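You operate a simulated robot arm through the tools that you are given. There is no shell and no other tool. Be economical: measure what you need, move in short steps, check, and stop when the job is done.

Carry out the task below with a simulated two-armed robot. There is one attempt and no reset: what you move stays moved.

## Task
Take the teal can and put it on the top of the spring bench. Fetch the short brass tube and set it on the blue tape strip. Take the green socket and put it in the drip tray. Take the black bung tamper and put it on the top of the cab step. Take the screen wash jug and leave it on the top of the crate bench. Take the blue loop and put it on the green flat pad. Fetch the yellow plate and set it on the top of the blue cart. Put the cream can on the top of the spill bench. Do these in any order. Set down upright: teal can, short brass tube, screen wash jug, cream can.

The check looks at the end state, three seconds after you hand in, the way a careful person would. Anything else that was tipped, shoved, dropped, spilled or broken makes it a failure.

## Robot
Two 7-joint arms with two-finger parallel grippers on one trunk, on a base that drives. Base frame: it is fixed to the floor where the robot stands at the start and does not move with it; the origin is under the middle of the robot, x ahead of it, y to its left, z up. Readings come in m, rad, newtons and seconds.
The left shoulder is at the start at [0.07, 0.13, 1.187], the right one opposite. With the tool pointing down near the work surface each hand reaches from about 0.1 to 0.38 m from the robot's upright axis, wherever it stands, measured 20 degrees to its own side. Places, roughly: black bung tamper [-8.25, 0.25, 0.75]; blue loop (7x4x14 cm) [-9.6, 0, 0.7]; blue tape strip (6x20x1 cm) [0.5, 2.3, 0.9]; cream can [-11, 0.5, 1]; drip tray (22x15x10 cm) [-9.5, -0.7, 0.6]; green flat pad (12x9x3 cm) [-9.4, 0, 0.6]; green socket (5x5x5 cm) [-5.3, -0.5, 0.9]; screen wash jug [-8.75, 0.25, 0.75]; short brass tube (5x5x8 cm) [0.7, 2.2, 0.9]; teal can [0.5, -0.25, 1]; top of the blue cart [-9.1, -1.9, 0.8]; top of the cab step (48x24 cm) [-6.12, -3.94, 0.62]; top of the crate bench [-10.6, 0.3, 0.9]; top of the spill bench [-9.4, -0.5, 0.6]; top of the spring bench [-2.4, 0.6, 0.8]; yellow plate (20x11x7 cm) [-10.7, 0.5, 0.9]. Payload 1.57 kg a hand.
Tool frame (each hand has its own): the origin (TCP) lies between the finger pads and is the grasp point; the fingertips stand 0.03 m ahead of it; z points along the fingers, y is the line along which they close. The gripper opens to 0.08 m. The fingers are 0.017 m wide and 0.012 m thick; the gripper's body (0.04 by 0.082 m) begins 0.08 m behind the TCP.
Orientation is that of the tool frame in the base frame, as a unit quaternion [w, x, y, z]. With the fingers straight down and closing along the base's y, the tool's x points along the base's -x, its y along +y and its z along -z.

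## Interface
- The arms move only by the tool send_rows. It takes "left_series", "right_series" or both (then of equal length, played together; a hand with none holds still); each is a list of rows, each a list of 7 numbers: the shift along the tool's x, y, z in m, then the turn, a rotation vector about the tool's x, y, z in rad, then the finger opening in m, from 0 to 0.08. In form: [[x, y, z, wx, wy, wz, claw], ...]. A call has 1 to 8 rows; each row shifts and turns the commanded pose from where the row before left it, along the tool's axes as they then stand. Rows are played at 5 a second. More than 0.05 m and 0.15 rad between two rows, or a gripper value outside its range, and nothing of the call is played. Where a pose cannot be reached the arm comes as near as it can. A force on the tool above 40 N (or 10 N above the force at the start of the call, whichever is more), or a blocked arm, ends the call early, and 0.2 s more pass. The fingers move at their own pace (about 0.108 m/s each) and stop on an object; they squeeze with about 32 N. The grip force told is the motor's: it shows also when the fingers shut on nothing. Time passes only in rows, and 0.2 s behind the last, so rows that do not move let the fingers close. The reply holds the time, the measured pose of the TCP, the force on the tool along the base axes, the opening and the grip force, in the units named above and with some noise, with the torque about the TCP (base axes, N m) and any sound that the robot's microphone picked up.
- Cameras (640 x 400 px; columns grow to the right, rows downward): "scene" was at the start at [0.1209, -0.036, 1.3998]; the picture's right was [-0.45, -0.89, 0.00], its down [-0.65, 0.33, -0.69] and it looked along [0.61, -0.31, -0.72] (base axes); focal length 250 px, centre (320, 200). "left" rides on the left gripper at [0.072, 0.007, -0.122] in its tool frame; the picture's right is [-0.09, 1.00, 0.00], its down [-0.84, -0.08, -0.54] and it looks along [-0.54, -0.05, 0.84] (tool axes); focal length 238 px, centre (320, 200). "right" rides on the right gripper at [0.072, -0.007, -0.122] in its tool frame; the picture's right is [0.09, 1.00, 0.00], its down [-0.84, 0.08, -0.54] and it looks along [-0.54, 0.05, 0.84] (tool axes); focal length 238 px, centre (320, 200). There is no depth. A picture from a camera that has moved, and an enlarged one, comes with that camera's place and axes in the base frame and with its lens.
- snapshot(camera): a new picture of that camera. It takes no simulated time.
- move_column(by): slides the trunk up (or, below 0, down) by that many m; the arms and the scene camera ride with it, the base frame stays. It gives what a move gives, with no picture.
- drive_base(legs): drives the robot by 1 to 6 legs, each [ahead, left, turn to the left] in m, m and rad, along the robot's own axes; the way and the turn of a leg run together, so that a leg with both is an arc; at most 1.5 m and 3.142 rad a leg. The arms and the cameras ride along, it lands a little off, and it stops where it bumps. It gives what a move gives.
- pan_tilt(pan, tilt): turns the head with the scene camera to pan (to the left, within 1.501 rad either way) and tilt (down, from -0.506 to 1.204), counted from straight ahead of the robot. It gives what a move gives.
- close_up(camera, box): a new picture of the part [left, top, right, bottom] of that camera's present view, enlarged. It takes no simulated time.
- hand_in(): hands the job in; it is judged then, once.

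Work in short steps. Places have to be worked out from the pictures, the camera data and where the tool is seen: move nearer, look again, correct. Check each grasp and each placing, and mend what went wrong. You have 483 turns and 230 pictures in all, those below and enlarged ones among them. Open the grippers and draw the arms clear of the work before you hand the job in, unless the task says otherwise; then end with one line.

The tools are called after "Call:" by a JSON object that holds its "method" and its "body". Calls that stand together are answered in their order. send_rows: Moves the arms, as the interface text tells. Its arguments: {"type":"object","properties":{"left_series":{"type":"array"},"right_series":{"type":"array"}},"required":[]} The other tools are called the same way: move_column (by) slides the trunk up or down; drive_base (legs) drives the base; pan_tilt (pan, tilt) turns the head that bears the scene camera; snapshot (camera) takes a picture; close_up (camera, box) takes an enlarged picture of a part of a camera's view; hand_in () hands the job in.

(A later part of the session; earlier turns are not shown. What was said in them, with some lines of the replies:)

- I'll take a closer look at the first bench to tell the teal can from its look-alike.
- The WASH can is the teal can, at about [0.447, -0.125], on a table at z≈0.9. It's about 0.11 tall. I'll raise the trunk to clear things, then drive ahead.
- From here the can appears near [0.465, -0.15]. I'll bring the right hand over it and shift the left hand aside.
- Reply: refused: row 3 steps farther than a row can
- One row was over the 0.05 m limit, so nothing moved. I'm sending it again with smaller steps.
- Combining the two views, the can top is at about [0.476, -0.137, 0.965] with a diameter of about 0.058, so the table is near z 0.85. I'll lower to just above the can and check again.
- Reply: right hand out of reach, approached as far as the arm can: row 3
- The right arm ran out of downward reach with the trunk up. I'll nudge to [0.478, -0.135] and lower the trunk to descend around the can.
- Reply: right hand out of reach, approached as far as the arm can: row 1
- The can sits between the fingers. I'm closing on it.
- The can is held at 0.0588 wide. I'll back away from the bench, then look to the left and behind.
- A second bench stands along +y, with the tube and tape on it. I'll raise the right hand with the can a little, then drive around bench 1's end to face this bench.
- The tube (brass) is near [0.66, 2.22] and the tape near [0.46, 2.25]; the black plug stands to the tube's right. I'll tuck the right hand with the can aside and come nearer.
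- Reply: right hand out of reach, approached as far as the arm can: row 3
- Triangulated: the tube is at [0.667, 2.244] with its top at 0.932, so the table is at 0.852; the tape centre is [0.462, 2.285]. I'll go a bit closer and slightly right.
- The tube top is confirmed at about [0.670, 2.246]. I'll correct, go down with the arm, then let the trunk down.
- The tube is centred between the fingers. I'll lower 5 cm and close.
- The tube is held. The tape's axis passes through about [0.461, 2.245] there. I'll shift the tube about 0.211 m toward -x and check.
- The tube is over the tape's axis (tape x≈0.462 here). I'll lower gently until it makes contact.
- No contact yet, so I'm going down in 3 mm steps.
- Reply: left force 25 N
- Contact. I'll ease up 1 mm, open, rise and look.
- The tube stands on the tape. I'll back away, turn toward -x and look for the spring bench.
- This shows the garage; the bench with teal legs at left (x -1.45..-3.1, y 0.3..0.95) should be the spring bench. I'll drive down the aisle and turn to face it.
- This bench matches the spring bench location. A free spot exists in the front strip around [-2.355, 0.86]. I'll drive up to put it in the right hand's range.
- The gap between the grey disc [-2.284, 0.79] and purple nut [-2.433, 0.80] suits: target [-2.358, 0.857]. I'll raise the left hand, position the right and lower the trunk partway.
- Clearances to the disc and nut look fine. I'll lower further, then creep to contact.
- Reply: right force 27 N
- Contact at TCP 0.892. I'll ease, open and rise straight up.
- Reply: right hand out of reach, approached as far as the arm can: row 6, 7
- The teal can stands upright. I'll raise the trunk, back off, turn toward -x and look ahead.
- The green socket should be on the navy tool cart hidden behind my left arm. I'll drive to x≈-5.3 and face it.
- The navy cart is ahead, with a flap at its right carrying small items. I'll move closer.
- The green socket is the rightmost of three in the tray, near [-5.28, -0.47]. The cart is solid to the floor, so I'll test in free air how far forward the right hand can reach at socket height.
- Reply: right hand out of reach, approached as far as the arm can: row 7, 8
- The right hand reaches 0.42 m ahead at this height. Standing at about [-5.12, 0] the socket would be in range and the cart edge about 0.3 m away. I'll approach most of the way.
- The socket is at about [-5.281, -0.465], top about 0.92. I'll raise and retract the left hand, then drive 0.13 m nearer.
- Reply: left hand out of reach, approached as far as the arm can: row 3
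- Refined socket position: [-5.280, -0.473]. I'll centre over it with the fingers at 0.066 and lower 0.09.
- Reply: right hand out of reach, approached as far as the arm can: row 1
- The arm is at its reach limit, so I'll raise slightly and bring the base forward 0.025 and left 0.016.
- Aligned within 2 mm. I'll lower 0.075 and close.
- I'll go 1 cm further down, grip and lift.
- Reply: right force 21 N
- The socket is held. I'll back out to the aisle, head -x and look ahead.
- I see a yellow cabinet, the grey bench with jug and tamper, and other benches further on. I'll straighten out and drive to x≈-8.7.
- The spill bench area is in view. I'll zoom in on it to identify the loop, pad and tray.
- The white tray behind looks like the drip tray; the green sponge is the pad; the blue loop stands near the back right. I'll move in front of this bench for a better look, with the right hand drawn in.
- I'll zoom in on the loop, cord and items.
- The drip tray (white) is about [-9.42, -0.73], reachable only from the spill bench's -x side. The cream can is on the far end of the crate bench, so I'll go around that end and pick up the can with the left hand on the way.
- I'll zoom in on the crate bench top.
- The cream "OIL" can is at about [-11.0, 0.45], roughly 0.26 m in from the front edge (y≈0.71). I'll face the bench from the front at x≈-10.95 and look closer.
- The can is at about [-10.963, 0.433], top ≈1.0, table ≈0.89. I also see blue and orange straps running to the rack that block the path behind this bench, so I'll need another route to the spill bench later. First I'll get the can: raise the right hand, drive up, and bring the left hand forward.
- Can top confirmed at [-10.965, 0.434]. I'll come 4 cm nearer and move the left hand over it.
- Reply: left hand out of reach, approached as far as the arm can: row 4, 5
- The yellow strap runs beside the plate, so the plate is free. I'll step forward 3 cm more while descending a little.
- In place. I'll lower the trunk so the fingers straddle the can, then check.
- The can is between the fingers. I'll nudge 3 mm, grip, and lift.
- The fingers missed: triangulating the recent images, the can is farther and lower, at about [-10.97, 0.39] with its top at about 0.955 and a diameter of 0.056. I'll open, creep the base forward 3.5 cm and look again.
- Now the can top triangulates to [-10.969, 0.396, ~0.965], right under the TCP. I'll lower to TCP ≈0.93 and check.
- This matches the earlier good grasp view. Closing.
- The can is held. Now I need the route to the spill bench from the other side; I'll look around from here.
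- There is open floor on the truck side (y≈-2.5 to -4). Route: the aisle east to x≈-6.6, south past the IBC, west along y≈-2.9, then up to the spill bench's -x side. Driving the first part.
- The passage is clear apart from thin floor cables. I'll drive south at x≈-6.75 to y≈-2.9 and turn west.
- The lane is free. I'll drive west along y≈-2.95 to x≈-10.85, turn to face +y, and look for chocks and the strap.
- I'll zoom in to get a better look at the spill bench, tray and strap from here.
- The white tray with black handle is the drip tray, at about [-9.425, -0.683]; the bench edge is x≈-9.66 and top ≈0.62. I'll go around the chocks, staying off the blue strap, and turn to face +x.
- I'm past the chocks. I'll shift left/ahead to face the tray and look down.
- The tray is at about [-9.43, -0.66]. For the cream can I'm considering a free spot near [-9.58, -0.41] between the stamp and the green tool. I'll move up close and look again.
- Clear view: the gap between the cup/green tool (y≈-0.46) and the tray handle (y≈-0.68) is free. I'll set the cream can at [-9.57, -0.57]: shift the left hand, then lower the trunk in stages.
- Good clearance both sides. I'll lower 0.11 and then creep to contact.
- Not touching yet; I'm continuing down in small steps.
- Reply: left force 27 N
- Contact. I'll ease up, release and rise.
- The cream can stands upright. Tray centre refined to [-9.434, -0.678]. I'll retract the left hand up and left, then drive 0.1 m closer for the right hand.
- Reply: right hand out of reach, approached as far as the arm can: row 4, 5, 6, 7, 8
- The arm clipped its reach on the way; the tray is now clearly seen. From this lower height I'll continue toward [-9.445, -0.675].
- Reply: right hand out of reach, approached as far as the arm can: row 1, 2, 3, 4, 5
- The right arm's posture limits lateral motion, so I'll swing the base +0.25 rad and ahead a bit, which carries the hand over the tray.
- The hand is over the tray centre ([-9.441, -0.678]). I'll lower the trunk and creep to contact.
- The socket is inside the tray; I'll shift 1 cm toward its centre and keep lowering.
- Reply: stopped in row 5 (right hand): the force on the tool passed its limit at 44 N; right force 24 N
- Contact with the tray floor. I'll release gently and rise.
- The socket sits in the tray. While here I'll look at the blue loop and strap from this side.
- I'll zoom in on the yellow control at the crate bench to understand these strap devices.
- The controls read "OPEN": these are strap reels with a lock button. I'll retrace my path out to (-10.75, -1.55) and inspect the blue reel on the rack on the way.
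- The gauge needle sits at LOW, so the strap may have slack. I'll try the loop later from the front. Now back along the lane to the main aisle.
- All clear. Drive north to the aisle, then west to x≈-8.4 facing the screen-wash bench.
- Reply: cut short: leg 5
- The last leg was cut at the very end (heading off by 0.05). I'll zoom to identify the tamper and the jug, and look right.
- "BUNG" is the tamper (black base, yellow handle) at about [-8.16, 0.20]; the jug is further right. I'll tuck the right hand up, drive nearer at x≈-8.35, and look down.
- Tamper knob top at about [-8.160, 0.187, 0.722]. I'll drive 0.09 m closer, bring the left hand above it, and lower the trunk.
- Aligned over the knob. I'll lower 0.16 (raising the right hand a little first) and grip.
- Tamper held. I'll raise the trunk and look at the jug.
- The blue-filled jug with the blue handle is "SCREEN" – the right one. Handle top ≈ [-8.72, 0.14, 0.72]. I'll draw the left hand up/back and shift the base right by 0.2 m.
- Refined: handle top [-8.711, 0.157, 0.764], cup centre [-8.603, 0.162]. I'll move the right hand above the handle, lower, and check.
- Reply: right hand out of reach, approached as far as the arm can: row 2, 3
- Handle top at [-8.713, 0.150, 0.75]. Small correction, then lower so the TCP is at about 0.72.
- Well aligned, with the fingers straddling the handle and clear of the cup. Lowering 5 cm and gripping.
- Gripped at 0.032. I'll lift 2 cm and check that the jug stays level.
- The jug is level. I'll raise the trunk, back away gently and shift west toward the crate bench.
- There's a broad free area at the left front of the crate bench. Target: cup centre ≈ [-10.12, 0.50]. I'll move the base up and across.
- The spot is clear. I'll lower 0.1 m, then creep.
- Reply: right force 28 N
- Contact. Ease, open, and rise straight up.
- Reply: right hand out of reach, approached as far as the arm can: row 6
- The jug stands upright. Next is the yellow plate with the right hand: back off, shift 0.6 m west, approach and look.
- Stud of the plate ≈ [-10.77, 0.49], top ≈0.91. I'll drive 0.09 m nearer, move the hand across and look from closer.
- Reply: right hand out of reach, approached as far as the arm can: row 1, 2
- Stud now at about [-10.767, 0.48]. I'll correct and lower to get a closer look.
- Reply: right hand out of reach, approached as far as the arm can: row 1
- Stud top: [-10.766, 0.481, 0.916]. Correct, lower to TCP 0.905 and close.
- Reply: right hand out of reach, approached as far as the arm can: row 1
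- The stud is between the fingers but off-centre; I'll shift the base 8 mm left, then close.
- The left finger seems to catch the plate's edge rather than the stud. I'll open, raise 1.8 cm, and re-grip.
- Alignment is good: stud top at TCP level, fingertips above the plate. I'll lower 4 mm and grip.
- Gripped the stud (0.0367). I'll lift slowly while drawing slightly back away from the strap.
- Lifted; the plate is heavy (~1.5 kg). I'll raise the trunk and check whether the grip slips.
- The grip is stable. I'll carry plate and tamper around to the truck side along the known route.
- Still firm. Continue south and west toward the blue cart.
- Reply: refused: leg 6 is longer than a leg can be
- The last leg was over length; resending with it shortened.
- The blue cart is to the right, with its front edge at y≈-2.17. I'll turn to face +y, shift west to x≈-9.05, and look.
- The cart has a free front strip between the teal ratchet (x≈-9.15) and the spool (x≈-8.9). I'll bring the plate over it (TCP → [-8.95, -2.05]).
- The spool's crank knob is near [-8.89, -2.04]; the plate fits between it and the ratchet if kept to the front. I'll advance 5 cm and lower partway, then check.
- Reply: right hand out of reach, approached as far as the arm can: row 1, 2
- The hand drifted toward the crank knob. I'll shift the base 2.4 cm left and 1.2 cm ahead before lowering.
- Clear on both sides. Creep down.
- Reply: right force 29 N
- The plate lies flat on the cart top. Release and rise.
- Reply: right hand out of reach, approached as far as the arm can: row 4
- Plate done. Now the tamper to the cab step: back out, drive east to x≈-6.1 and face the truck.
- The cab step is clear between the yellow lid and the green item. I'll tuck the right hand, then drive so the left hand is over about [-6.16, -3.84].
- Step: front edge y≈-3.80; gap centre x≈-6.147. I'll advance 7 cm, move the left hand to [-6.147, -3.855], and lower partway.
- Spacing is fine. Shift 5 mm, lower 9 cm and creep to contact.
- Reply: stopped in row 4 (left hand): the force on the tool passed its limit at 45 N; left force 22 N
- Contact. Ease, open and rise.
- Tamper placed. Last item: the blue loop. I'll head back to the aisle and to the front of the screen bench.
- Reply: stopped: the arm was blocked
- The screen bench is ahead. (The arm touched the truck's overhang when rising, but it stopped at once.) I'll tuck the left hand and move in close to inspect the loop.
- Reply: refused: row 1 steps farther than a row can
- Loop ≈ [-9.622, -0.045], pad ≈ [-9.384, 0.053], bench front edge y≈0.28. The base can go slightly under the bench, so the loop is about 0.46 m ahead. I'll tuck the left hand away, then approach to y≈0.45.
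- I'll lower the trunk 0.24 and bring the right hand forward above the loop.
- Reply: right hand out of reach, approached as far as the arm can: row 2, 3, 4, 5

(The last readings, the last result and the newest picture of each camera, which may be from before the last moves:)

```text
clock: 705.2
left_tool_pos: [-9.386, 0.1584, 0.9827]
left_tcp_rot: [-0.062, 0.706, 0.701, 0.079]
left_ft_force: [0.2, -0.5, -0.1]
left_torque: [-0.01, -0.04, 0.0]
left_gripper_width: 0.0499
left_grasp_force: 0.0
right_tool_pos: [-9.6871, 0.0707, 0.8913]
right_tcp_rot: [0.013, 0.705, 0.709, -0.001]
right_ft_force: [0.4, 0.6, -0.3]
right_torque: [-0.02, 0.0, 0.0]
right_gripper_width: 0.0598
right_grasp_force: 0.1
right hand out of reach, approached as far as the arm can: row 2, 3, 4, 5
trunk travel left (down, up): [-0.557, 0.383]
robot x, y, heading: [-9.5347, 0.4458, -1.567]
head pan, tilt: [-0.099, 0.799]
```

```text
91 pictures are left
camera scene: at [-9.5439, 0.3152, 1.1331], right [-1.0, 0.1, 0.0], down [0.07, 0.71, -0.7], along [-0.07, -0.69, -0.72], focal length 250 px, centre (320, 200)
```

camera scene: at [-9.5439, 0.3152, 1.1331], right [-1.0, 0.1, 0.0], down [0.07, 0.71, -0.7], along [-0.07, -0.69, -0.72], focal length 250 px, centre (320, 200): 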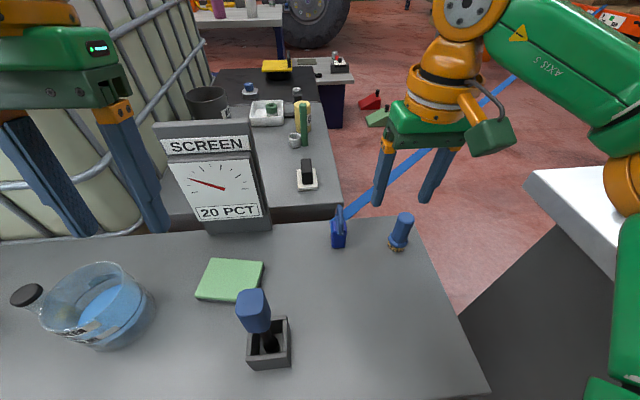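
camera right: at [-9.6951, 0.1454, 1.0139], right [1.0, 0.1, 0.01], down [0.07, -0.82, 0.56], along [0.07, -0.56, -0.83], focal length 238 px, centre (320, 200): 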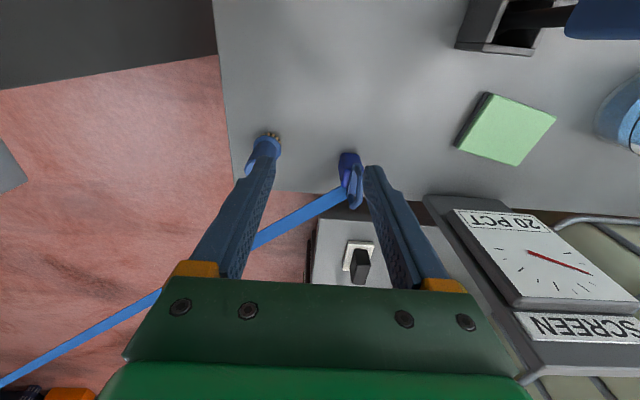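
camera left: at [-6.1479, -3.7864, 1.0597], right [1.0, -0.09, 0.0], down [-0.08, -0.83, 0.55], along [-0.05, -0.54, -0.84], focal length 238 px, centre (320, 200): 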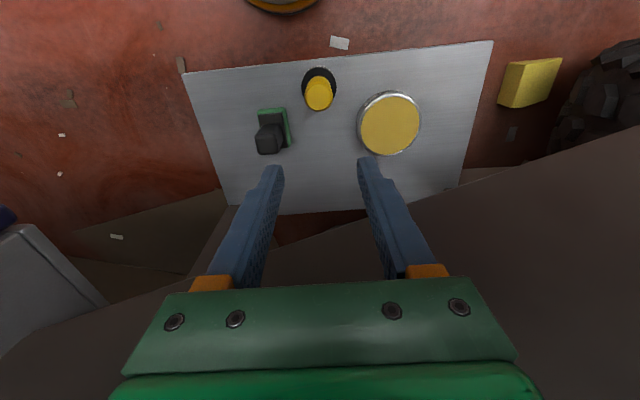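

Loop refined to [-9.625, -0.018], ring top ~0.745. I'll shift the base a bit left/ahead, then lower the arm, where its forward reach is better.

Call:
{"method": "drive_base", "body": {"legs": [[0.03, 0.06, 0]]}}

Call:
{"method": "send_rows", "body": {"right_series": [[0, 0, 0.03, 0, 0, 0, 0.06], [0, 0, 0.03, 0, 0, 0, 0.06], [-0.02, 0, 0.01, 0, 0, 0, 0.06], [-0.02, 0, 0, 0, 0, 0, 0.06]]}}

Call:
{"method": "snapshot", "body": {"camera": "right"}}

```text
clock: 706.2
left_tool_pos: [-9.3278, 0.1288, 0.9843]
left_tcp_rot: [-0.061, 0.706, 0.701, 0.079]
left_ft_force: [0.4, 0.6, 0.4]
left_torque: [-0.01, 0.0, 0.0]
left_gripper_width: 0.05
left_grasp_force: 0.1
right_tool_pos: [-9.6282, 0.0424, 0.8939]
right_tcp_rot: [0.015, 0.706, 0.708, -0.002]
right_ft_force: [0.0, 1.3, 0.0]
right_torque: [-0.01, 0.03, 0.02]
right_gripper_width: 0.0598
right_grasp_force: 0.1
trunk travel left (down, up): [-0.557, 0.383]
robot x, y, heading: [-9.4714, 0.4164, -1.57]
head pan, tilt: [-0.099, 0.799]
```

```text
clock: 707.2
left_tool_pos: [-9.3272, 0.1274, 0.9819]
left_tcp_rot: [-0.062, 0.707, 0.7, 0.08]
left_ft_force: [0.1, -0.4, -0.1]
left_torque: [0.0, -0.02, -0.01]
left_gripper_width: 0.05
left_grasp_force: 0.0
right_tool_pos: [-9.6303, 0.0059, 0.8227]
right_tcp_rot: [0.014, 0.706, 0.708, -0.002]
right_ft_force: [0.2, -0.6, -0.4]
right_torque: [-0.02, 0.02, 0.01]
right_gripper_width: 0.0597
right_grasp_force: 0.1
right hand out of reach, approached as far as the arm can: row 4
trunk travel left (down, up): [-0.557, 0.383]
robot x, y, heading: [-9.4762, 0.4141, -1.571]
head pan, tilt: [-0.099, 0.799]
```

```text
90 pictures are left
camera right: at [-9.6392, 0.0802, 0.9447], right [1.0, 0.09, 0.02], down [0.07, -0.82, 0.56], along [0.07, -0.56, -0.83], focal length 238 px, centre (320, 200)
```

right: 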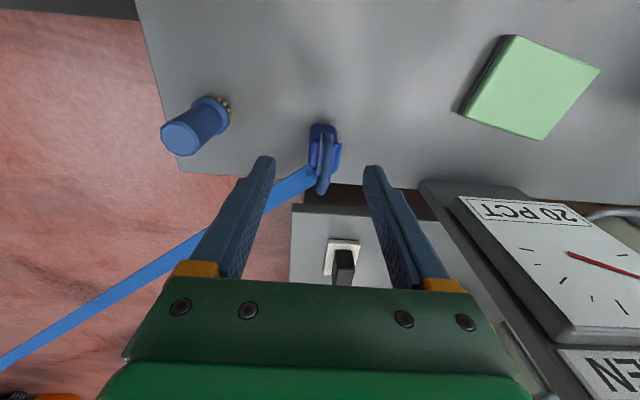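

Nearly over it (ring top ≈[-9.622, -0.03]). I'll lower 4 cm and step forward 3 cm.

Call:
{"method": "send_rows", "body": {"right_series": [[0, 0.006, 0.03, 0, 0, 0, 0.05], [-0.015, 0, 0, 0, 0, 0, 0.05], [-0.015, 0, 0, 0, 0, 0, 0.05]]}}

Call:
{"method": "snapshot", "body": {"camera": "right"}}

```text
clock: 708.0
left_tool_pos: [-9.3272, 0.1268, 0.9827]
left_tcp_rot: [-0.062, 0.706, 0.701, 0.079]
left_ft_force: [0.8, 0.4, 0.3]
left_torque: [0.0, -0.05, 0.02]
left_gripper_width: 0.0502
left_grasp_force: 0.1
right_tool_pos: [-9.6377, -0.0056, 0.7924]
right_tcp_rot: [0.015, 0.706, 0.708, -0.002]
right_ft_force: [0.5, -0.7, -0.2]
right_torque: [0.02, -0.01, 0.01]
right_gripper_width: 0.0498
right_grasp_force: 0.1
right hand out of reach, approached as far as the arm can: row 2, 3
trunk travel left (down, up): [-0.557, 0.383]
robot x, y, heading: [-9.4777, 0.4151, -1.575]
head pan, tilt: [-0.099, 0.799]
```

```text
89 pictures are left
camera right: at [-9.6475, 0.069, 0.9138], right [1.0, 0.09, 0.02], down [0.07, -0.82, 0.56], along [0.07, -0.56, -0.83], focal length 238 px, centre (320, 200)
```

right: 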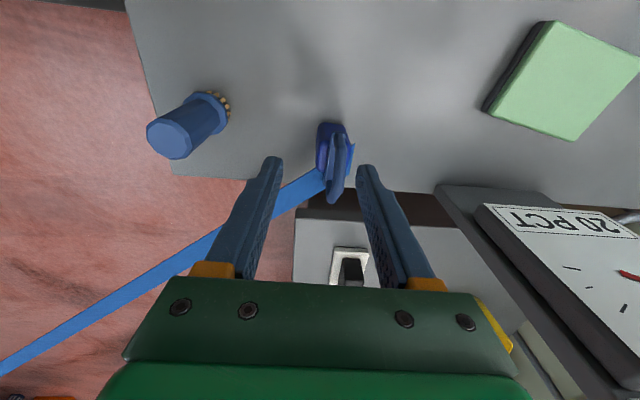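

I'll tilt the tool forward 0.25 rad (freeing reach) and step ahead 3 cm.

Call:
{"method": "send_rows", "body": {"right_series": [[0, 0, 0, 0, -0.12, 0, 0.05], [0, 0, 0, 0, -0.12, 0, 0.05], [-0.015, 0.008, 0, 0, 0, 0, 0.05], [-0.02, 0.008, 0, 0, 0, 0, 0.05]]}}

Call:
{"method": "snapshot", "body": {"camera": "right"}}

```text
clock: 709.0
left_tool_pos: [-9.3263, 0.1265, 0.9824]
left_tcp_rot: [-0.062, 0.707, 0.7, 0.08]
left_ft_force: [0.5, -1.2, -0.8]
left_torque: [0.03, -0.02, -0.01]
left_gripper_width: 0.0499
left_grasp_force: 0.1
right_tool_pos: [-9.6214, -0.0389, 0.8009]
right_tcp_rot: [0.098, 0.702, 0.7, -0.086]
right_ft_force: [-0.3, 0.0, 0.3]
right_torque: [-0.01, 0.0, 0.02]
right_gripper_width: 0.05
right_grasp_force: 0.1
trunk travel left (down, up): [-0.557, 0.383]
robot x, y, heading: [-9.4744, 0.415, -1.574]
head pan, tilt: [-0.099, 0.799]
```

```text
88 pictures are left
camera right: at [-9.6307, 0.0615, 0.9014], right [1.0, 0.09, -0.01], down [0.07, -0.67, 0.74], along [0.06, -0.74, -0.67], focal length 238 px, centre (320, 200)
```

right: 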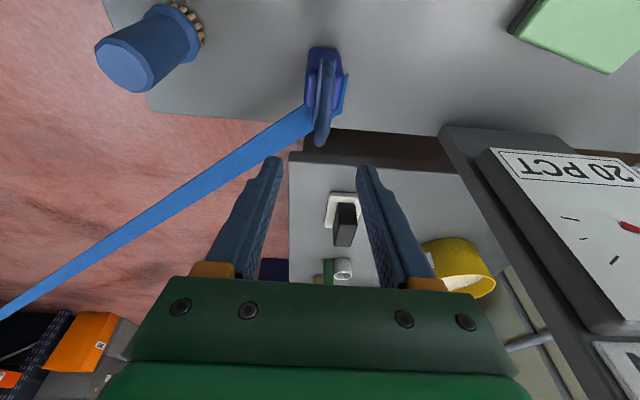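

Tilt works. Now move down to the ring: TCP → [-9.623, -0.03, 0.715].

Call:
{"method": "send_rows", "body": {"right_series": [[0.015, -0.001, 0.03, 0, 0, 0, 0.05], [0.008, -0.001, 0.03, 0, 0, 0, 0.05], [0.006, 0, 0.02, 0, 0, 0, 0.05]]}}

Call:
{"method": "snapshot", "body": {"camera": "right"}}

Call:
{"method": "snapshot", "body": {"camera": "scene"}}

```text
clock: 709.8
left_tool_pos: [-9.3267, 0.1278, 0.9841]
left_tcp_rot: [-0.062, 0.706, 0.701, 0.079]
left_ft_force: [0.4, -0.3, -0.2]
left_torque: [0.0, -0.03, 0.02]
left_gripper_width: 0.05
left_grasp_force: 0.0
right_tool_pos: [-9.6241, -0.0297, 0.7161]
right_tcp_rot: [0.1, 0.7, 0.701, -0.086]
right_ft_force: [-0.5, 0.7, -0.4]
right_torque: [-0.02, 0.04, -0.01]
right_gripper_width: 0.05
right_grasp_force: 0.0
right hand out of reach, approached as far as the arm can: row 3
trunk travel left (down, up): [-0.557, 0.383]
robot x, y, heading: [-9.4771, 0.4139, -1.571]
head pan, tilt: [-0.099, 0.799]
```

```text
87 pictures are left
camera right: at [-9.6333, 0.0719, 0.8176], right [1.0, 0.09, -0.01], down [0.07, -0.67, 0.74], along [0.06, -0.74, -0.67], focal length 238 px, centre (320, 200)
```

right: 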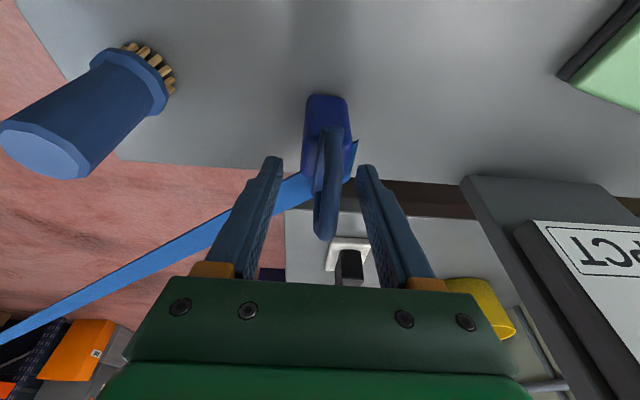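

```text
86 pictures are left
camera scene: at [-9.4842, 0.285, 1.1332], right [-0.99, 0.1, 0.0], down [0.07, 0.71, -0.7], along [-0.07, -0.69, -0.72], focal length 250 px, centre (320, 200)
```

scene: 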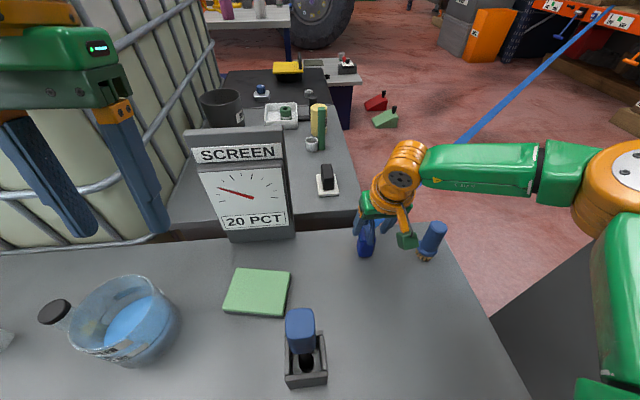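

The ring is between the fingers. Closing gently to grip it.

Call:
{"method": "send_rows", "body": {"right_series": [[0, 0.002, 0, 0, 0, 0, 0.03], [0, 0, 0, 0, 0, 0, 0.0], [0, 0, 0, 0, 0, 0, 0.0], [0, 0, 0, 0, 0, 0, 0.0]]}}

Call:
{"method": "snapshot", "body": {"camera": "right"}}

```text
clock: 710.8
left_tool_pos: [-9.3265, 0.1271, 0.9838]
left_tcp_rot: [-0.062, 0.706, 0.701, 0.079]
left_ft_force: [-0.1, -0.1, 0.4]
left_torque: [-0.02, 0.02, -0.01]
left_gripper_width: 0.0502
left_grasp_force: 0.1
right_tool_pos: [-9.6228, -0.0287, 0.7194]
right_tcp_rot: [0.098, 0.701, 0.701, -0.087]
right_ft_force: [-0.4, 1.0, -0.1]
right_torque: [0.03, -0.01, 0.01]
right_gripper_width: 0.0333
right_grasp_force: 31.7
trunk travel left (down, up): [-0.557, 0.383]
robot x, y, heading: [-9.4728, 0.4152, -1.571]
head pan, tilt: [-0.099, 0.799]
```

```text
85 pictures are left
camera right: at [-9.6321, 0.0727, 0.8185], right [1.0, 0.09, -0.01], down [0.07, -0.67, 0.74], along [0.06, -0.74, -0.67], focal length 238 px, centre (320, 200)
```

right: 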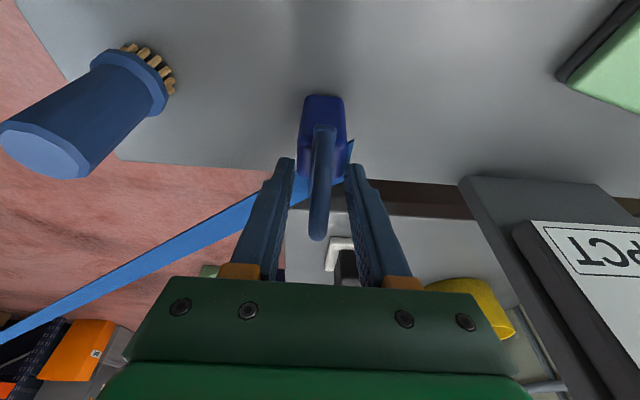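

It's gripping the loop's body (0.033). I'll lift 3 cm and read the force from the strap.

Call:
{"method": "send_rows", "body": {"right_series": [[-0.003, 0, -0.012, 0, 0, 0, 0.0], [-0.004, 0, -0.016, 0, 0, 0, 0.0], [0, 0, 0, 0, 0, 0, 0.0]]}}

Call:
{"method": "snapshot", "body": {"camera": "right"}}

```text
clock: 711.6
left_tool_pos: [-9.3269, 0.1272, 0.9825]
left_tcp_rot: [-0.062, 0.706, 0.701, 0.079]
left_ft_force: [0.5, 0.0, 0.0]
left_torque: [-0.03, 0.0, 0.01]
left_gripper_width: 0.05
left_grasp_force: 0.0
right_tool_pos: [-9.624, -0.0297, 0.7455]
right_tcp_rot: [0.099, 0.701, 0.701, -0.086]
right_ft_force: [0.3, 0.4, -1.7]
right_torque: [0.0, -0.01, 0.0]
right_gripper_width: 0.0333
right_grasp_force: 31.8
trunk travel left (down, up): [-0.557, 0.383]
robot x, y, heading: [-9.4739, 0.4171, -1.575]
head pan, tilt: [-0.099, 0.799]
```

```text
84 pictures are left
camera right: at [-9.6323, 0.0711, 0.8465], right [1.0, 0.09, -0.01], down [0.07, -0.67, 0.74], along [0.06, -0.74, -0.67], focal length 238 px, centre (320, 200)
```

right: 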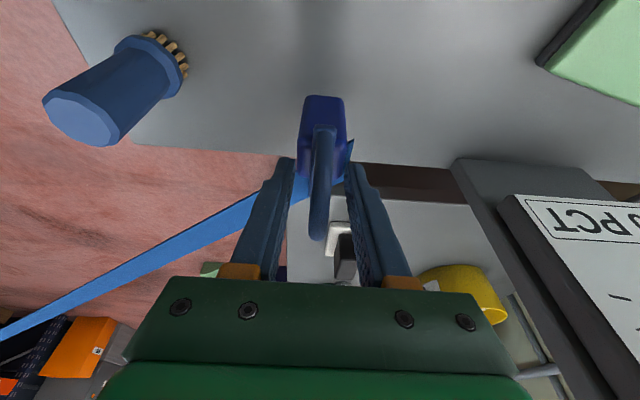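

Very little resistance (1.7 N). I'll raise 8 cm and carry it over to the pad by moving the base 0.24 m left and 0.08 m back, watching the strap force.

Call:
{"method": "move_column", "body": {"by": 0.08}}

Call:
{"method": "drive_base", "body": {"legs": [[-0.04, 0.12, 0]]}}

Call:
{"method": "snapshot", "body": {"camera": "scene"}}

```text
clock: 712.8
left_tool_pos: [-9.3264, 0.1276, 1.0615]
left_tcp_rot: [-0.062, 0.706, 0.7, 0.081]
left_ft_force: [0.0, 0.6, 0.7]
left_torque: [0.03, -0.03, -0.01]
left_gripper_width: 0.0501
left_grasp_force: 0.0
right_tool_pos: [-9.6235, -0.0297, 0.8264]
right_tcp_rot: [0.098, 0.701, 0.701, -0.086]
right_ft_force: [0.1, 0.5, -1.3]
right_torque: [0.02, 0.02, -0.01]
right_gripper_width: 0.0334
right_grasp_force: 31.8
trunk travel left (down, up): [-0.637, 0.303]
robot x, y, heading: [-9.4725, 0.4147, -1.574]
head pan, tilt: [-0.099, 0.799]
```

```text
clock: 714.0
left_tool_pos: [-9.2133, 0.1654, 1.0632]
left_tcp_rot: [-0.062, 0.707, 0.7, 0.08]
left_ft_force: [-0.1, -0.3, -1.0]
left_torque: [-0.01, 0.02, 0.03]
left_gripper_width: 0.05
left_grasp_force: 0.0
right_tool_pos: [-9.5101, 0.0105, 0.8249]
right_tcp_rot: [0.099, 0.702, 0.7, -0.085]
right_ft_force: [-0.6, -0.7, -2.1]
right_torque: [0.0, 0.0, -0.01]
right_gripper_width: 0.0333
right_grasp_force: 32.0
trunk travel left (down, up): [-0.637, 0.303]
robot x, y, heading: [-9.353, 0.4547, -1.575]
head pan, tilt: [-0.099, 0.799]
```

```text
83 pictures are left
camera scene: at [-9.37, 0.3236, 1.213], right [-0.99, 0.1, 0.0], down [0.08, 0.71, -0.7], along [-0.07, -0.69, -0.72], focal length 250 px, centre (320, 200)
```

scene: 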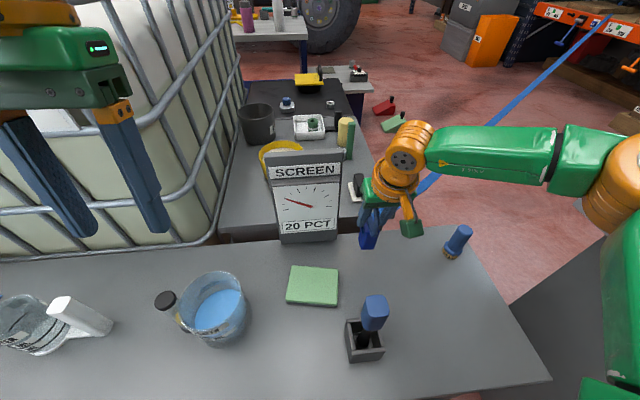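

No pull from the strap. Continue to above the pad ([-9.381, 0.051]).

Call:
{"method": "drive_base", "body": {"legs": [[-0.04, 0.127, 0]]}}

Call:
{"method": "snapshot", "body": {"camera": "right"}}

Call:
{"method": "snapshot", "body": {"camera": "scene"}}

```text
clock: 715.3
left_tool_pos: [-9.0852, 0.204, 1.0638]
left_tcp_rot: [-0.062, 0.708, 0.7, 0.079]
left_ft_force: [-0.1, -0.2, -0.6]
left_torque: [0.0, 0.0, 0.01]
left_gripper_width: 0.05
left_grasp_force: 0.0
right_tool_pos: [-9.3812, 0.0483, 0.8264]
right_tcp_rot: [0.098, 0.703, 0.699, -0.085]
right_ft_force: [-0.2, -0.4, -2.4]
right_torque: [0.01, 0.01, 0.01]
right_gripper_width: 0.0334
right_grasp_force: 31.9
trunk travel left (down, up): [-0.637, 0.303]
robot x, y, heading: [-9.2312, 0.4957, -1.578]
head pan, tilt: [-0.099, 0.799]
```

```text
82 pictures are left
camera right: at [-9.3909, 0.1502, 0.926], right [1.0, 0.09, -0.01], down [0.06, -0.67, 0.74], along [0.06, -0.74, -0.67], focal length 238 px, centre (320, 200)
```

right: 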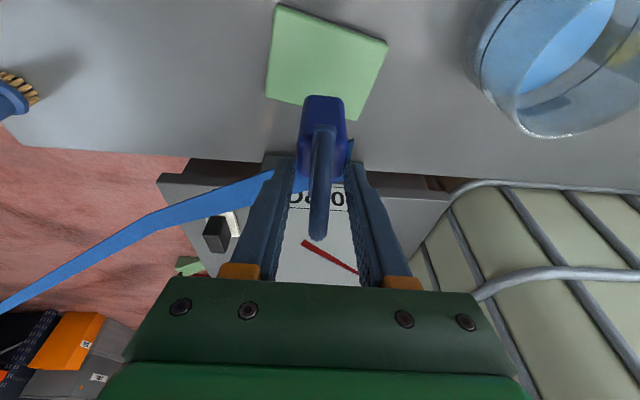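

```text
81 pictures are left
camera scene: at [-9.2423, 0.3627, 1.213], right [-0.99, 0.1, 0.0], down [0.08, 0.71, -0.7], along [-0.07, -0.69, -0.72], focal length 250 px, centre (320, 200)
```

scene: 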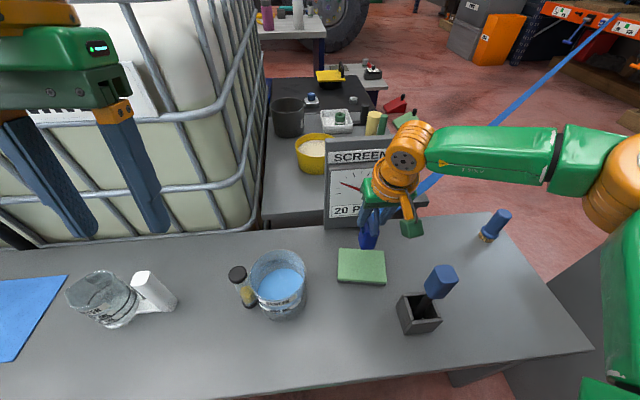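

The strap pays out with slack, clear of the sign. The loop is over the pad; lower and creep.

Call:
{"method": "move_column", "body": {"by": -0.065}}

Call:
{"method": "send_rows", "body": {"right_series": [[0.001, 0, 0.004, 0, 0, 0, 0.0], [0.001, 0, 0.004, 0, 0, 0, 0.0], [0.001, 0, 0.003, 0, 0, 0, 0.0]]}}

Call:
{"method": "snapshot", "body": {"camera": "right"}}

```text
clock: 716.4
left_tool_pos: [-9.0841, 0.2054, 0.9971]
left_tcp_rot: [-0.062, 0.708, 0.699, 0.08]
left_ft_force: [0.2, -0.6, -0.3]
left_torque: [-0.02, 0.01, 0.02]
left_gripper_width: 0.05
left_grasp_force: 0.0
right_tool_pos: [-9.382, 0.0502, 0.7596]
right_tcp_rot: [0.098, 0.703, 0.7, -0.087]
right_ft_force: [0.3, -0.3, -2.5]
right_torque: [0.01, -0.03, -0.03]
right_gripper_width: 0.0331
right_grasp_force: 31.9
trunk travel left (down, up): [-0.572, 0.368]
robot x, y, heading: [-9.2291, 0.4925, -1.574]
head pan, tilt: [-0.099, 0.799]
```

```text
clock: 717.2
left_tool_pos: [-9.0856, 0.2053, 0.9974]
left_tcp_rot: [-0.062, 0.708, 0.699, 0.08]
left_ft_force: [0.1, -0.3, -0.4]
left_torque: [-0.04, 0.0, -0.03]
left_gripper_width: 0.05
left_grasp_force: 0.2
right_tool_pos: [-9.3822, 0.0505, 0.749]
right_tcp_rot: [0.097, 0.702, 0.7, -0.087]
right_ft_force: [-0.4, 0.4, -2.5]
right_torque: [0.04, -0.02, 0.02]
right_gripper_width: 0.0333
right_grasp_force: 32.2
trunk travel left (down, up): [-0.572, 0.368]
robot x, y, heading: [-9.2296, 0.4914, -1.576]
head pan, tilt: [-0.099, 0.799]
```

```text
80 pictures are left
camera right: at [-9.3896, 0.1514, 0.8494], right [1.0, 0.09, -0.01], down [0.06, -0.67, 0.74], along [0.06, -0.74, -0.67], focal length 238 px, centre (320, 200)
```

right: 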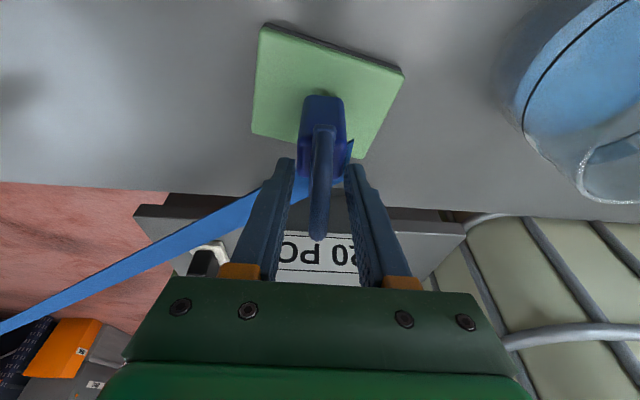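

The loop's body sits about 2 cm beyond the pad's centre; I'll shift it back 2 cm and keep lowering.

Call:
{"method": "send_rows", "body": {"right_series": [[0.02, 0.003, -0.005, 0, 0, 0, 0.0], [0.001, 0, 0.003, 0, 0, 0, 0.0], [0.001, 0, 0.003, 0, 0, 0, 0.0], [0.001, 0, 0.003, 0, 0, 0, 0.0]]}}

```text
clock: 718.2
left_tool_pos: [-9.085, 0.2064, 1.0002]
left_tcp_rot: [-0.061, 0.708, 0.699, 0.08]
left_ft_force: [-0.1, 0.6, -0.2]
left_torque: [0.0, -0.01, 0.02]
left_gripper_width: 0.0501
left_grasp_force: 0.1
right_tool_pos: [-9.3783, 0.0713, 0.7428]
right_tcp_rot: [0.098, 0.702, 0.7, -0.087]
right_ft_force: [-1.1, 0.1, 2.9]
right_torque: [-0.01, 0.17, 0.01]
right_gripper_width: 0.0333
right_grasp_force: 31.6
trunk travel left (down, up): [-0.572, 0.368]
robot x, y, heading: [-9.2316, 0.4932, -1.574]
head pan, tilt: [-0.099, 0.799]
```

Just touching (force now +2.9 N). I'll press 2 mm more and check the picture before release.

Call:
{"method": "send_rows", "body": {"right_series": [[0.0005, 0, 0.002, 0, 0, 0, 0.0], [0, 0, 0, 0, 0, 0, 0.0]]}}

Call:
{"method": "snapshot", "body": {"camera": "right"}}

Call:
{"method": "close_up", "body": {"camera": "scene", "box": [290, 190, 450, 310]}}

```text
clock: 718.8
left_tool_pos: [-9.0831, 0.2072, 0.9991]
left_tcp_rot: [-0.062, 0.708, 0.699, 0.079]
left_ft_force: [-0.3, -0.8, -0.4]
left_torque: [0.0, 0.0, 0.0]
left_gripper_width: 0.0498
left_grasp_force: 0.1
right_tool_pos: [-9.3772, 0.0722, 0.7409]
right_tcp_rot: [0.1, 0.702, 0.7, -0.088]
right_ft_force: [-0.8, -6.2, 20.6]
right_torque: [-0.31, 0.12, 0.05]
right_gripper_width: 0.0334
right_grasp_force: 32.0
trunk travel left (down, up): [-0.572, 0.368]
robot x, y, heading: [-9.2277, 0.4942, -1.577]
head pan, tilt: [-0.099, 0.799]
```

```text
79 pictures are left
camera right: at [-9.3857, 0.1736, 0.8409], right [1.0, 0.09, -0.01], down [0.06, -0.66, 0.75], along [0.06, -0.74, -0.67], focal length 238 px, centre (320, 200)
```

right: 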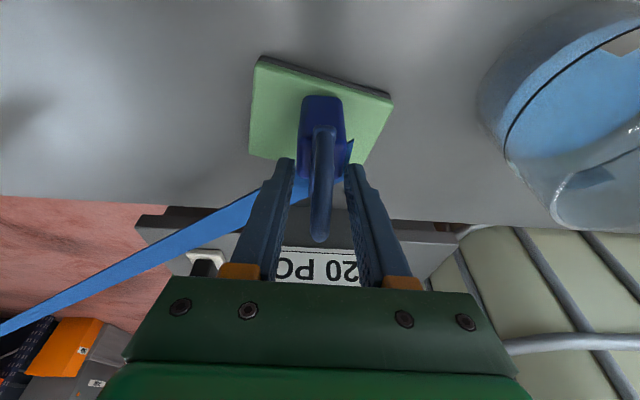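

```text
3.33 times, centred on (370, 250) of scene
camera zoom: at [-9.2396, 0.3661, 1.1487], right [-0.99, 0.1, 0.0], down [0.07, 0.71, -0.7], along [-0.07, -0.69, -0.72], focal length 835 px, centre (153, 33)
```

zoom: 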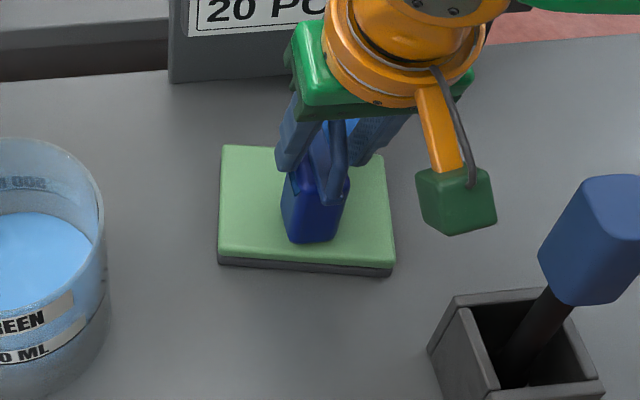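

The loop stands well on the pad. Release and withdraw straight along the tool axis.

Call:
{"method": "send_rows", "body": {"right_series": [[0, 0, -0.001, 0, 0, 0, 0.0], [0, 0, 0, 0, 0, 0, 0.05], [0, 0, 0, 0, 0, 0, 0.05], [0, 0, -0.02, 0, 0, 0, 0.05], [0, 0, -0.04, 0, 0, 0, 0.05], [0, 0, -0.04, 0, 0, 0, 0.05]]}}

Call:
{"method": "snapshot", "body": {"camera": "right"}}

Call:
{"method": "snapshot", "body": {"camera": "scene"}}

```text
clock: 720.2
left_tool_pos: [-9.0841, 0.2062, 0.9986]
left_tcp_rot: [-0.062, 0.708, 0.699, 0.078]
left_ft_force: [0.0, -0.1, -0.5]
left_torque: [0.02, 0.02, -0.01]
left_gripper_width: 0.0502
left_grasp_force: 0.0
right_tool_pos: [-9.3817, 0.0981, 0.836]
right_tcp_rot: [0.099, 0.702, 0.7, -0.087]
right_ft_force: [-0.3, -0.1, 0.9]
right_torque: [-0.01, 0.05, 0.0]
right_gripper_width: 0.0501
right_grasp_force: 0.1
trunk travel left (down, up): [-0.572, 0.368]
robot x, y, heading: [-9.231, 0.4922, -1.575]
head pan, tilt: [-0.099, 0.799]
```

```text
77 pictures are left
camera right: at [-9.3895, 0.1994, 0.9377], right [1.0, 0.09, -0.01], down [0.06, -0.67, 0.74], along [0.06, -0.74, -0.67], focal length 238 px, centre (320, 200)
```

right: 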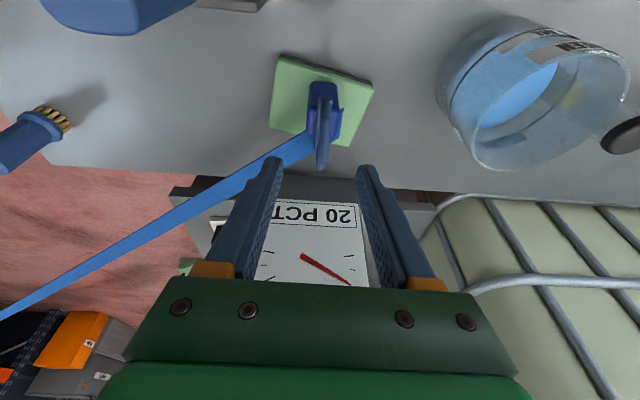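

```text
76 pictures are left
camera scene: at [-9.2406, 0.3645, 1.1482], right [-0.99, 0.1, 0.0], down [0.07, 0.71, -0.7], along [-0.07, -0.69, -0.72], focal length 250 px, centre (320, 200)
```

scene: 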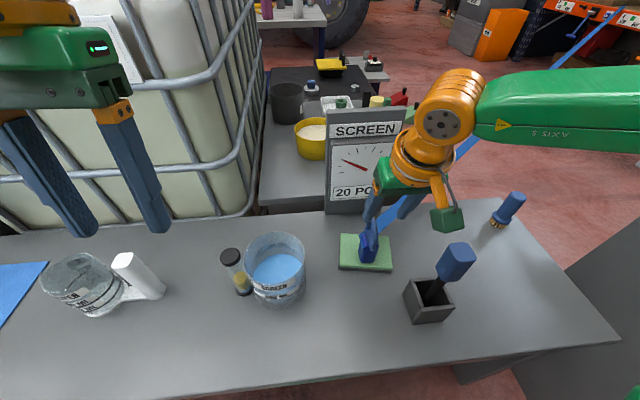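

The loop stays on the pad. I'll raise the trunk, back away, and verify that it's stable, then check the other side of the aisle where a turn was cut short earlier.

Call:
{"method": "move_column", "body": {"by": 0.3}}

Call:
{"method": "drive_base", "body": {"legs": [[-0.7, 0, 0]]}}

Call:
{"method": "close_up", "body": {"camera": "scene", "box": [220, 80, 460, 240]}}

Call:
{"method": "drive_base", "body": {"legs": [[0, 0, 1.57], [1.0, 0, 0]]}}

Call:
{"method": "pan_tilt", "body": {"pan": 1.3, "tilt": 0.5}}

Call:
{"method": "snapshot", "body": {"camera": "scene"}}

```text
clock: 723.2
left_tool_pos: [-9.0848, 0.2054, 1.2974]
left_tcp_rot: [-0.062, 0.708, 0.699, 0.079]
left_ft_force: [-0.5, 0.1, 0.5]
left_torque: [-0.01, -0.01, 0.0]
left_gripper_width: 0.0503
left_grasp_force: 0.1
right_tool_pos: [-9.3806, 0.0971, 1.1374]
right_tcp_rot: [0.098, 0.703, 0.699, -0.086]
right_ft_force: [0.0, 0.1, -0.3]
right_torque: [0.0, 0.02, 0.03]
right_gripper_width: 0.0498
right_grasp_force: 0.0
trunk travel left (down, up): [-0.872, 0.068]
robot x, y, heading: [-9.2344, 0.4934, -1.577]
head pan, tilt: [-0.099, 0.799]
```

```text
clock: 726.9
left_tool_pos: [-9.0819, 0.8882, 1.2972]
left_tcp_rot: [-0.063, 0.701, 0.706, 0.079]
left_ft_force: [0.0, -0.2, 0.7]
left_torque: [0.01, 0.0, 0.0]
left_gripper_width: 0.0498
left_grasp_force: 0.1
right_tool_pos: [-9.3769, 0.7741, 1.1366]
right_tcp_rot: [0.097, 0.696, 0.706, -0.085]
right_ft_force: [-0.2, 0.6, -0.3]
right_torque: [0.01, 0.01, 0.01]
right_gripper_width: 0.0499
right_grasp_force: 0.1
trunk travel left (down, up): [-0.872, 0.068]
robot x, y, heading: [-9.2339, 1.1718, -1.556]
head pan, tilt: [-0.099, 0.799]
```

```text
2.50 times, centred on (340, 160) of scene
camera zoom: at [-9.2411, 1.0422, 1.448], right [-1.0, 0.09, 0.0], down [0.06, 0.72, -0.7], along [-0.06, -0.69, -0.72], focal length 626 px, centre (270, 300)
```

zoom: 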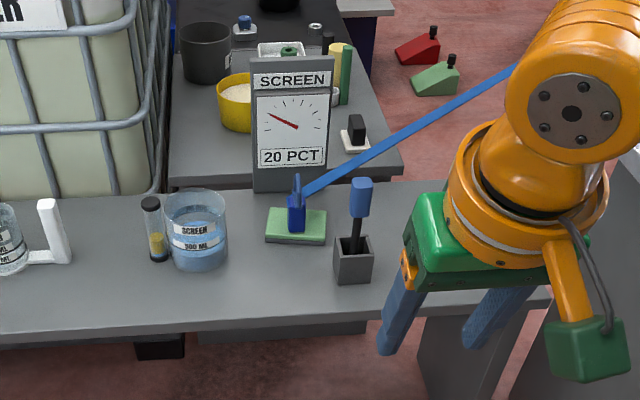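

```text
clock: 736.1
left_tool_pos: [-7.9043, 1.3396, 1.2985]
left_tcp_rot: [-0.099, -0.007, 0.995, 0.011]
left_ft_force: [0.1, 0.0, -0.5]
left_torque: [0.01, -0.02, -0.02]
left_gripper_width: 0.0498
left_grasp_force: 0.1
right_tool_pos: [-7.7881, 1.0457, 1.1368]
right_tcp_rot: [0.132, -0.012, 0.991, 0.01]
right_ft_force: [-0.2, 0.0, 0.4]
right_torque: [0.02, -0.04, 0.02]
right_gripper_width: 0.0497
right_grasp_force: 0.1
trunk travel left (down, up): [-0.872, 0.068]
robot x, y, heading: [-8.1827, 1.1869, 0.022]
head pan, tilt: [-0.099, 0.799]
```

```text
clock: 737.6
left_tool_pos: [-7.9025, 1.3407, 1.2976]
left_tcp_rot: [-0.099, -0.008, 0.995, 0.011]
left_ft_force: [0.0, -0.1, -0.8]
left_torque: [-0.01, 0.01, 0.02]
left_gripper_width: 0.05
left_grasp_force: 0.0
right_tool_pos: [-7.7867, 1.0462, 1.1366]
right_tcp_rot: [0.131, -0.011, 0.991, 0.01]
right_ft_force: [-1.0, 0.1, -0.6]
right_torque: [-0.01, 0.02, -0.02]
right_gripper_width: 0.0502
right_grasp_force: 0.1
trunk travel left (down, up): [-0.872, 0.068]
robot x, y, heading: [-8.1893, 1.1828, 0.024]
head pan, tilt: [1.3, 0.499]
```

```text
74 pictures are left
camera scene: at [-8.1146, 1.2751, 1.4741], right [0.97, -0.25, 0.0], down [-0.12, -0.46, -0.88], along [0.22, 0.85, -0.48], focal length 250 px, centre (320, 200)
```

scene: 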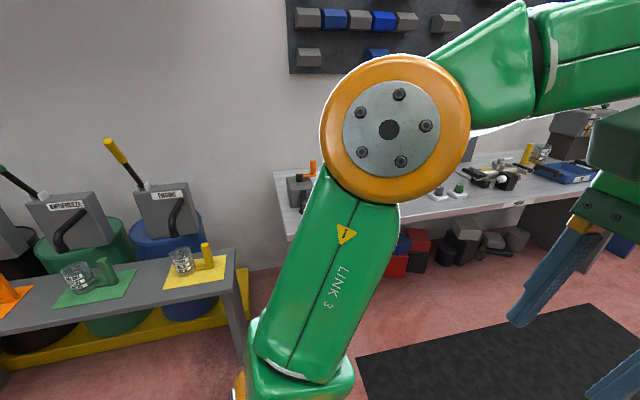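

The loop is stable on the pad, and nothing on the bench across the aisle looks disturbed. I'll open both grippers fully in clear air, then hand in.

Call:
{"method": "send_rows", "body": {"left_series": [[0, 0, 0, 0, 0, 0, 0.08], [0, 0, 0, 0, 0, 0, 0.08]], "right_series": [[0, 0, 0, 0, 0, 0, 0.08], [0, 0, 0, 0, 0, 0, 0.08]]}}

Call:
{"method": "hand_in", "body": {}}

```text
clock: 738.2
left_tool_pos: [-7.9029, 1.3407, 1.2981]
left_tcp_rot: [-0.099, -0.007, 0.995, 0.011]
left_ft_force: [-0.5, -0.3, 0.1]
left_torque: [0.02, 0.0, 0.0]
left_gripper_width: 0.0803
left_grasp_force: 0.1
right_tool_pos: [-7.7872, 1.0459, 1.1367]
right_tcp_rot: [0.13, -0.011, 0.991, 0.011]
right_ft_force: [-0.2, 0.6, 0.1]
right_torque: [-0.03, 0.01, -0.01]
right_gripper_width: 0.08
right_grasp_force: 0.1
trunk travel left (down, up): [-0.872, 0.068]
robot x, y, heading: [-8.1882, 1.1863, 0.02]
head pan, tilt: [1.3, 0.499]
```

```text
The job is handed in.
```

All eight items were set down at their targets, with the teal can, brass tube, screen wash jug and cream can upright, and the job is handed in; I did not look again at the cab step after the left arm touched the truck's overhang while rising.
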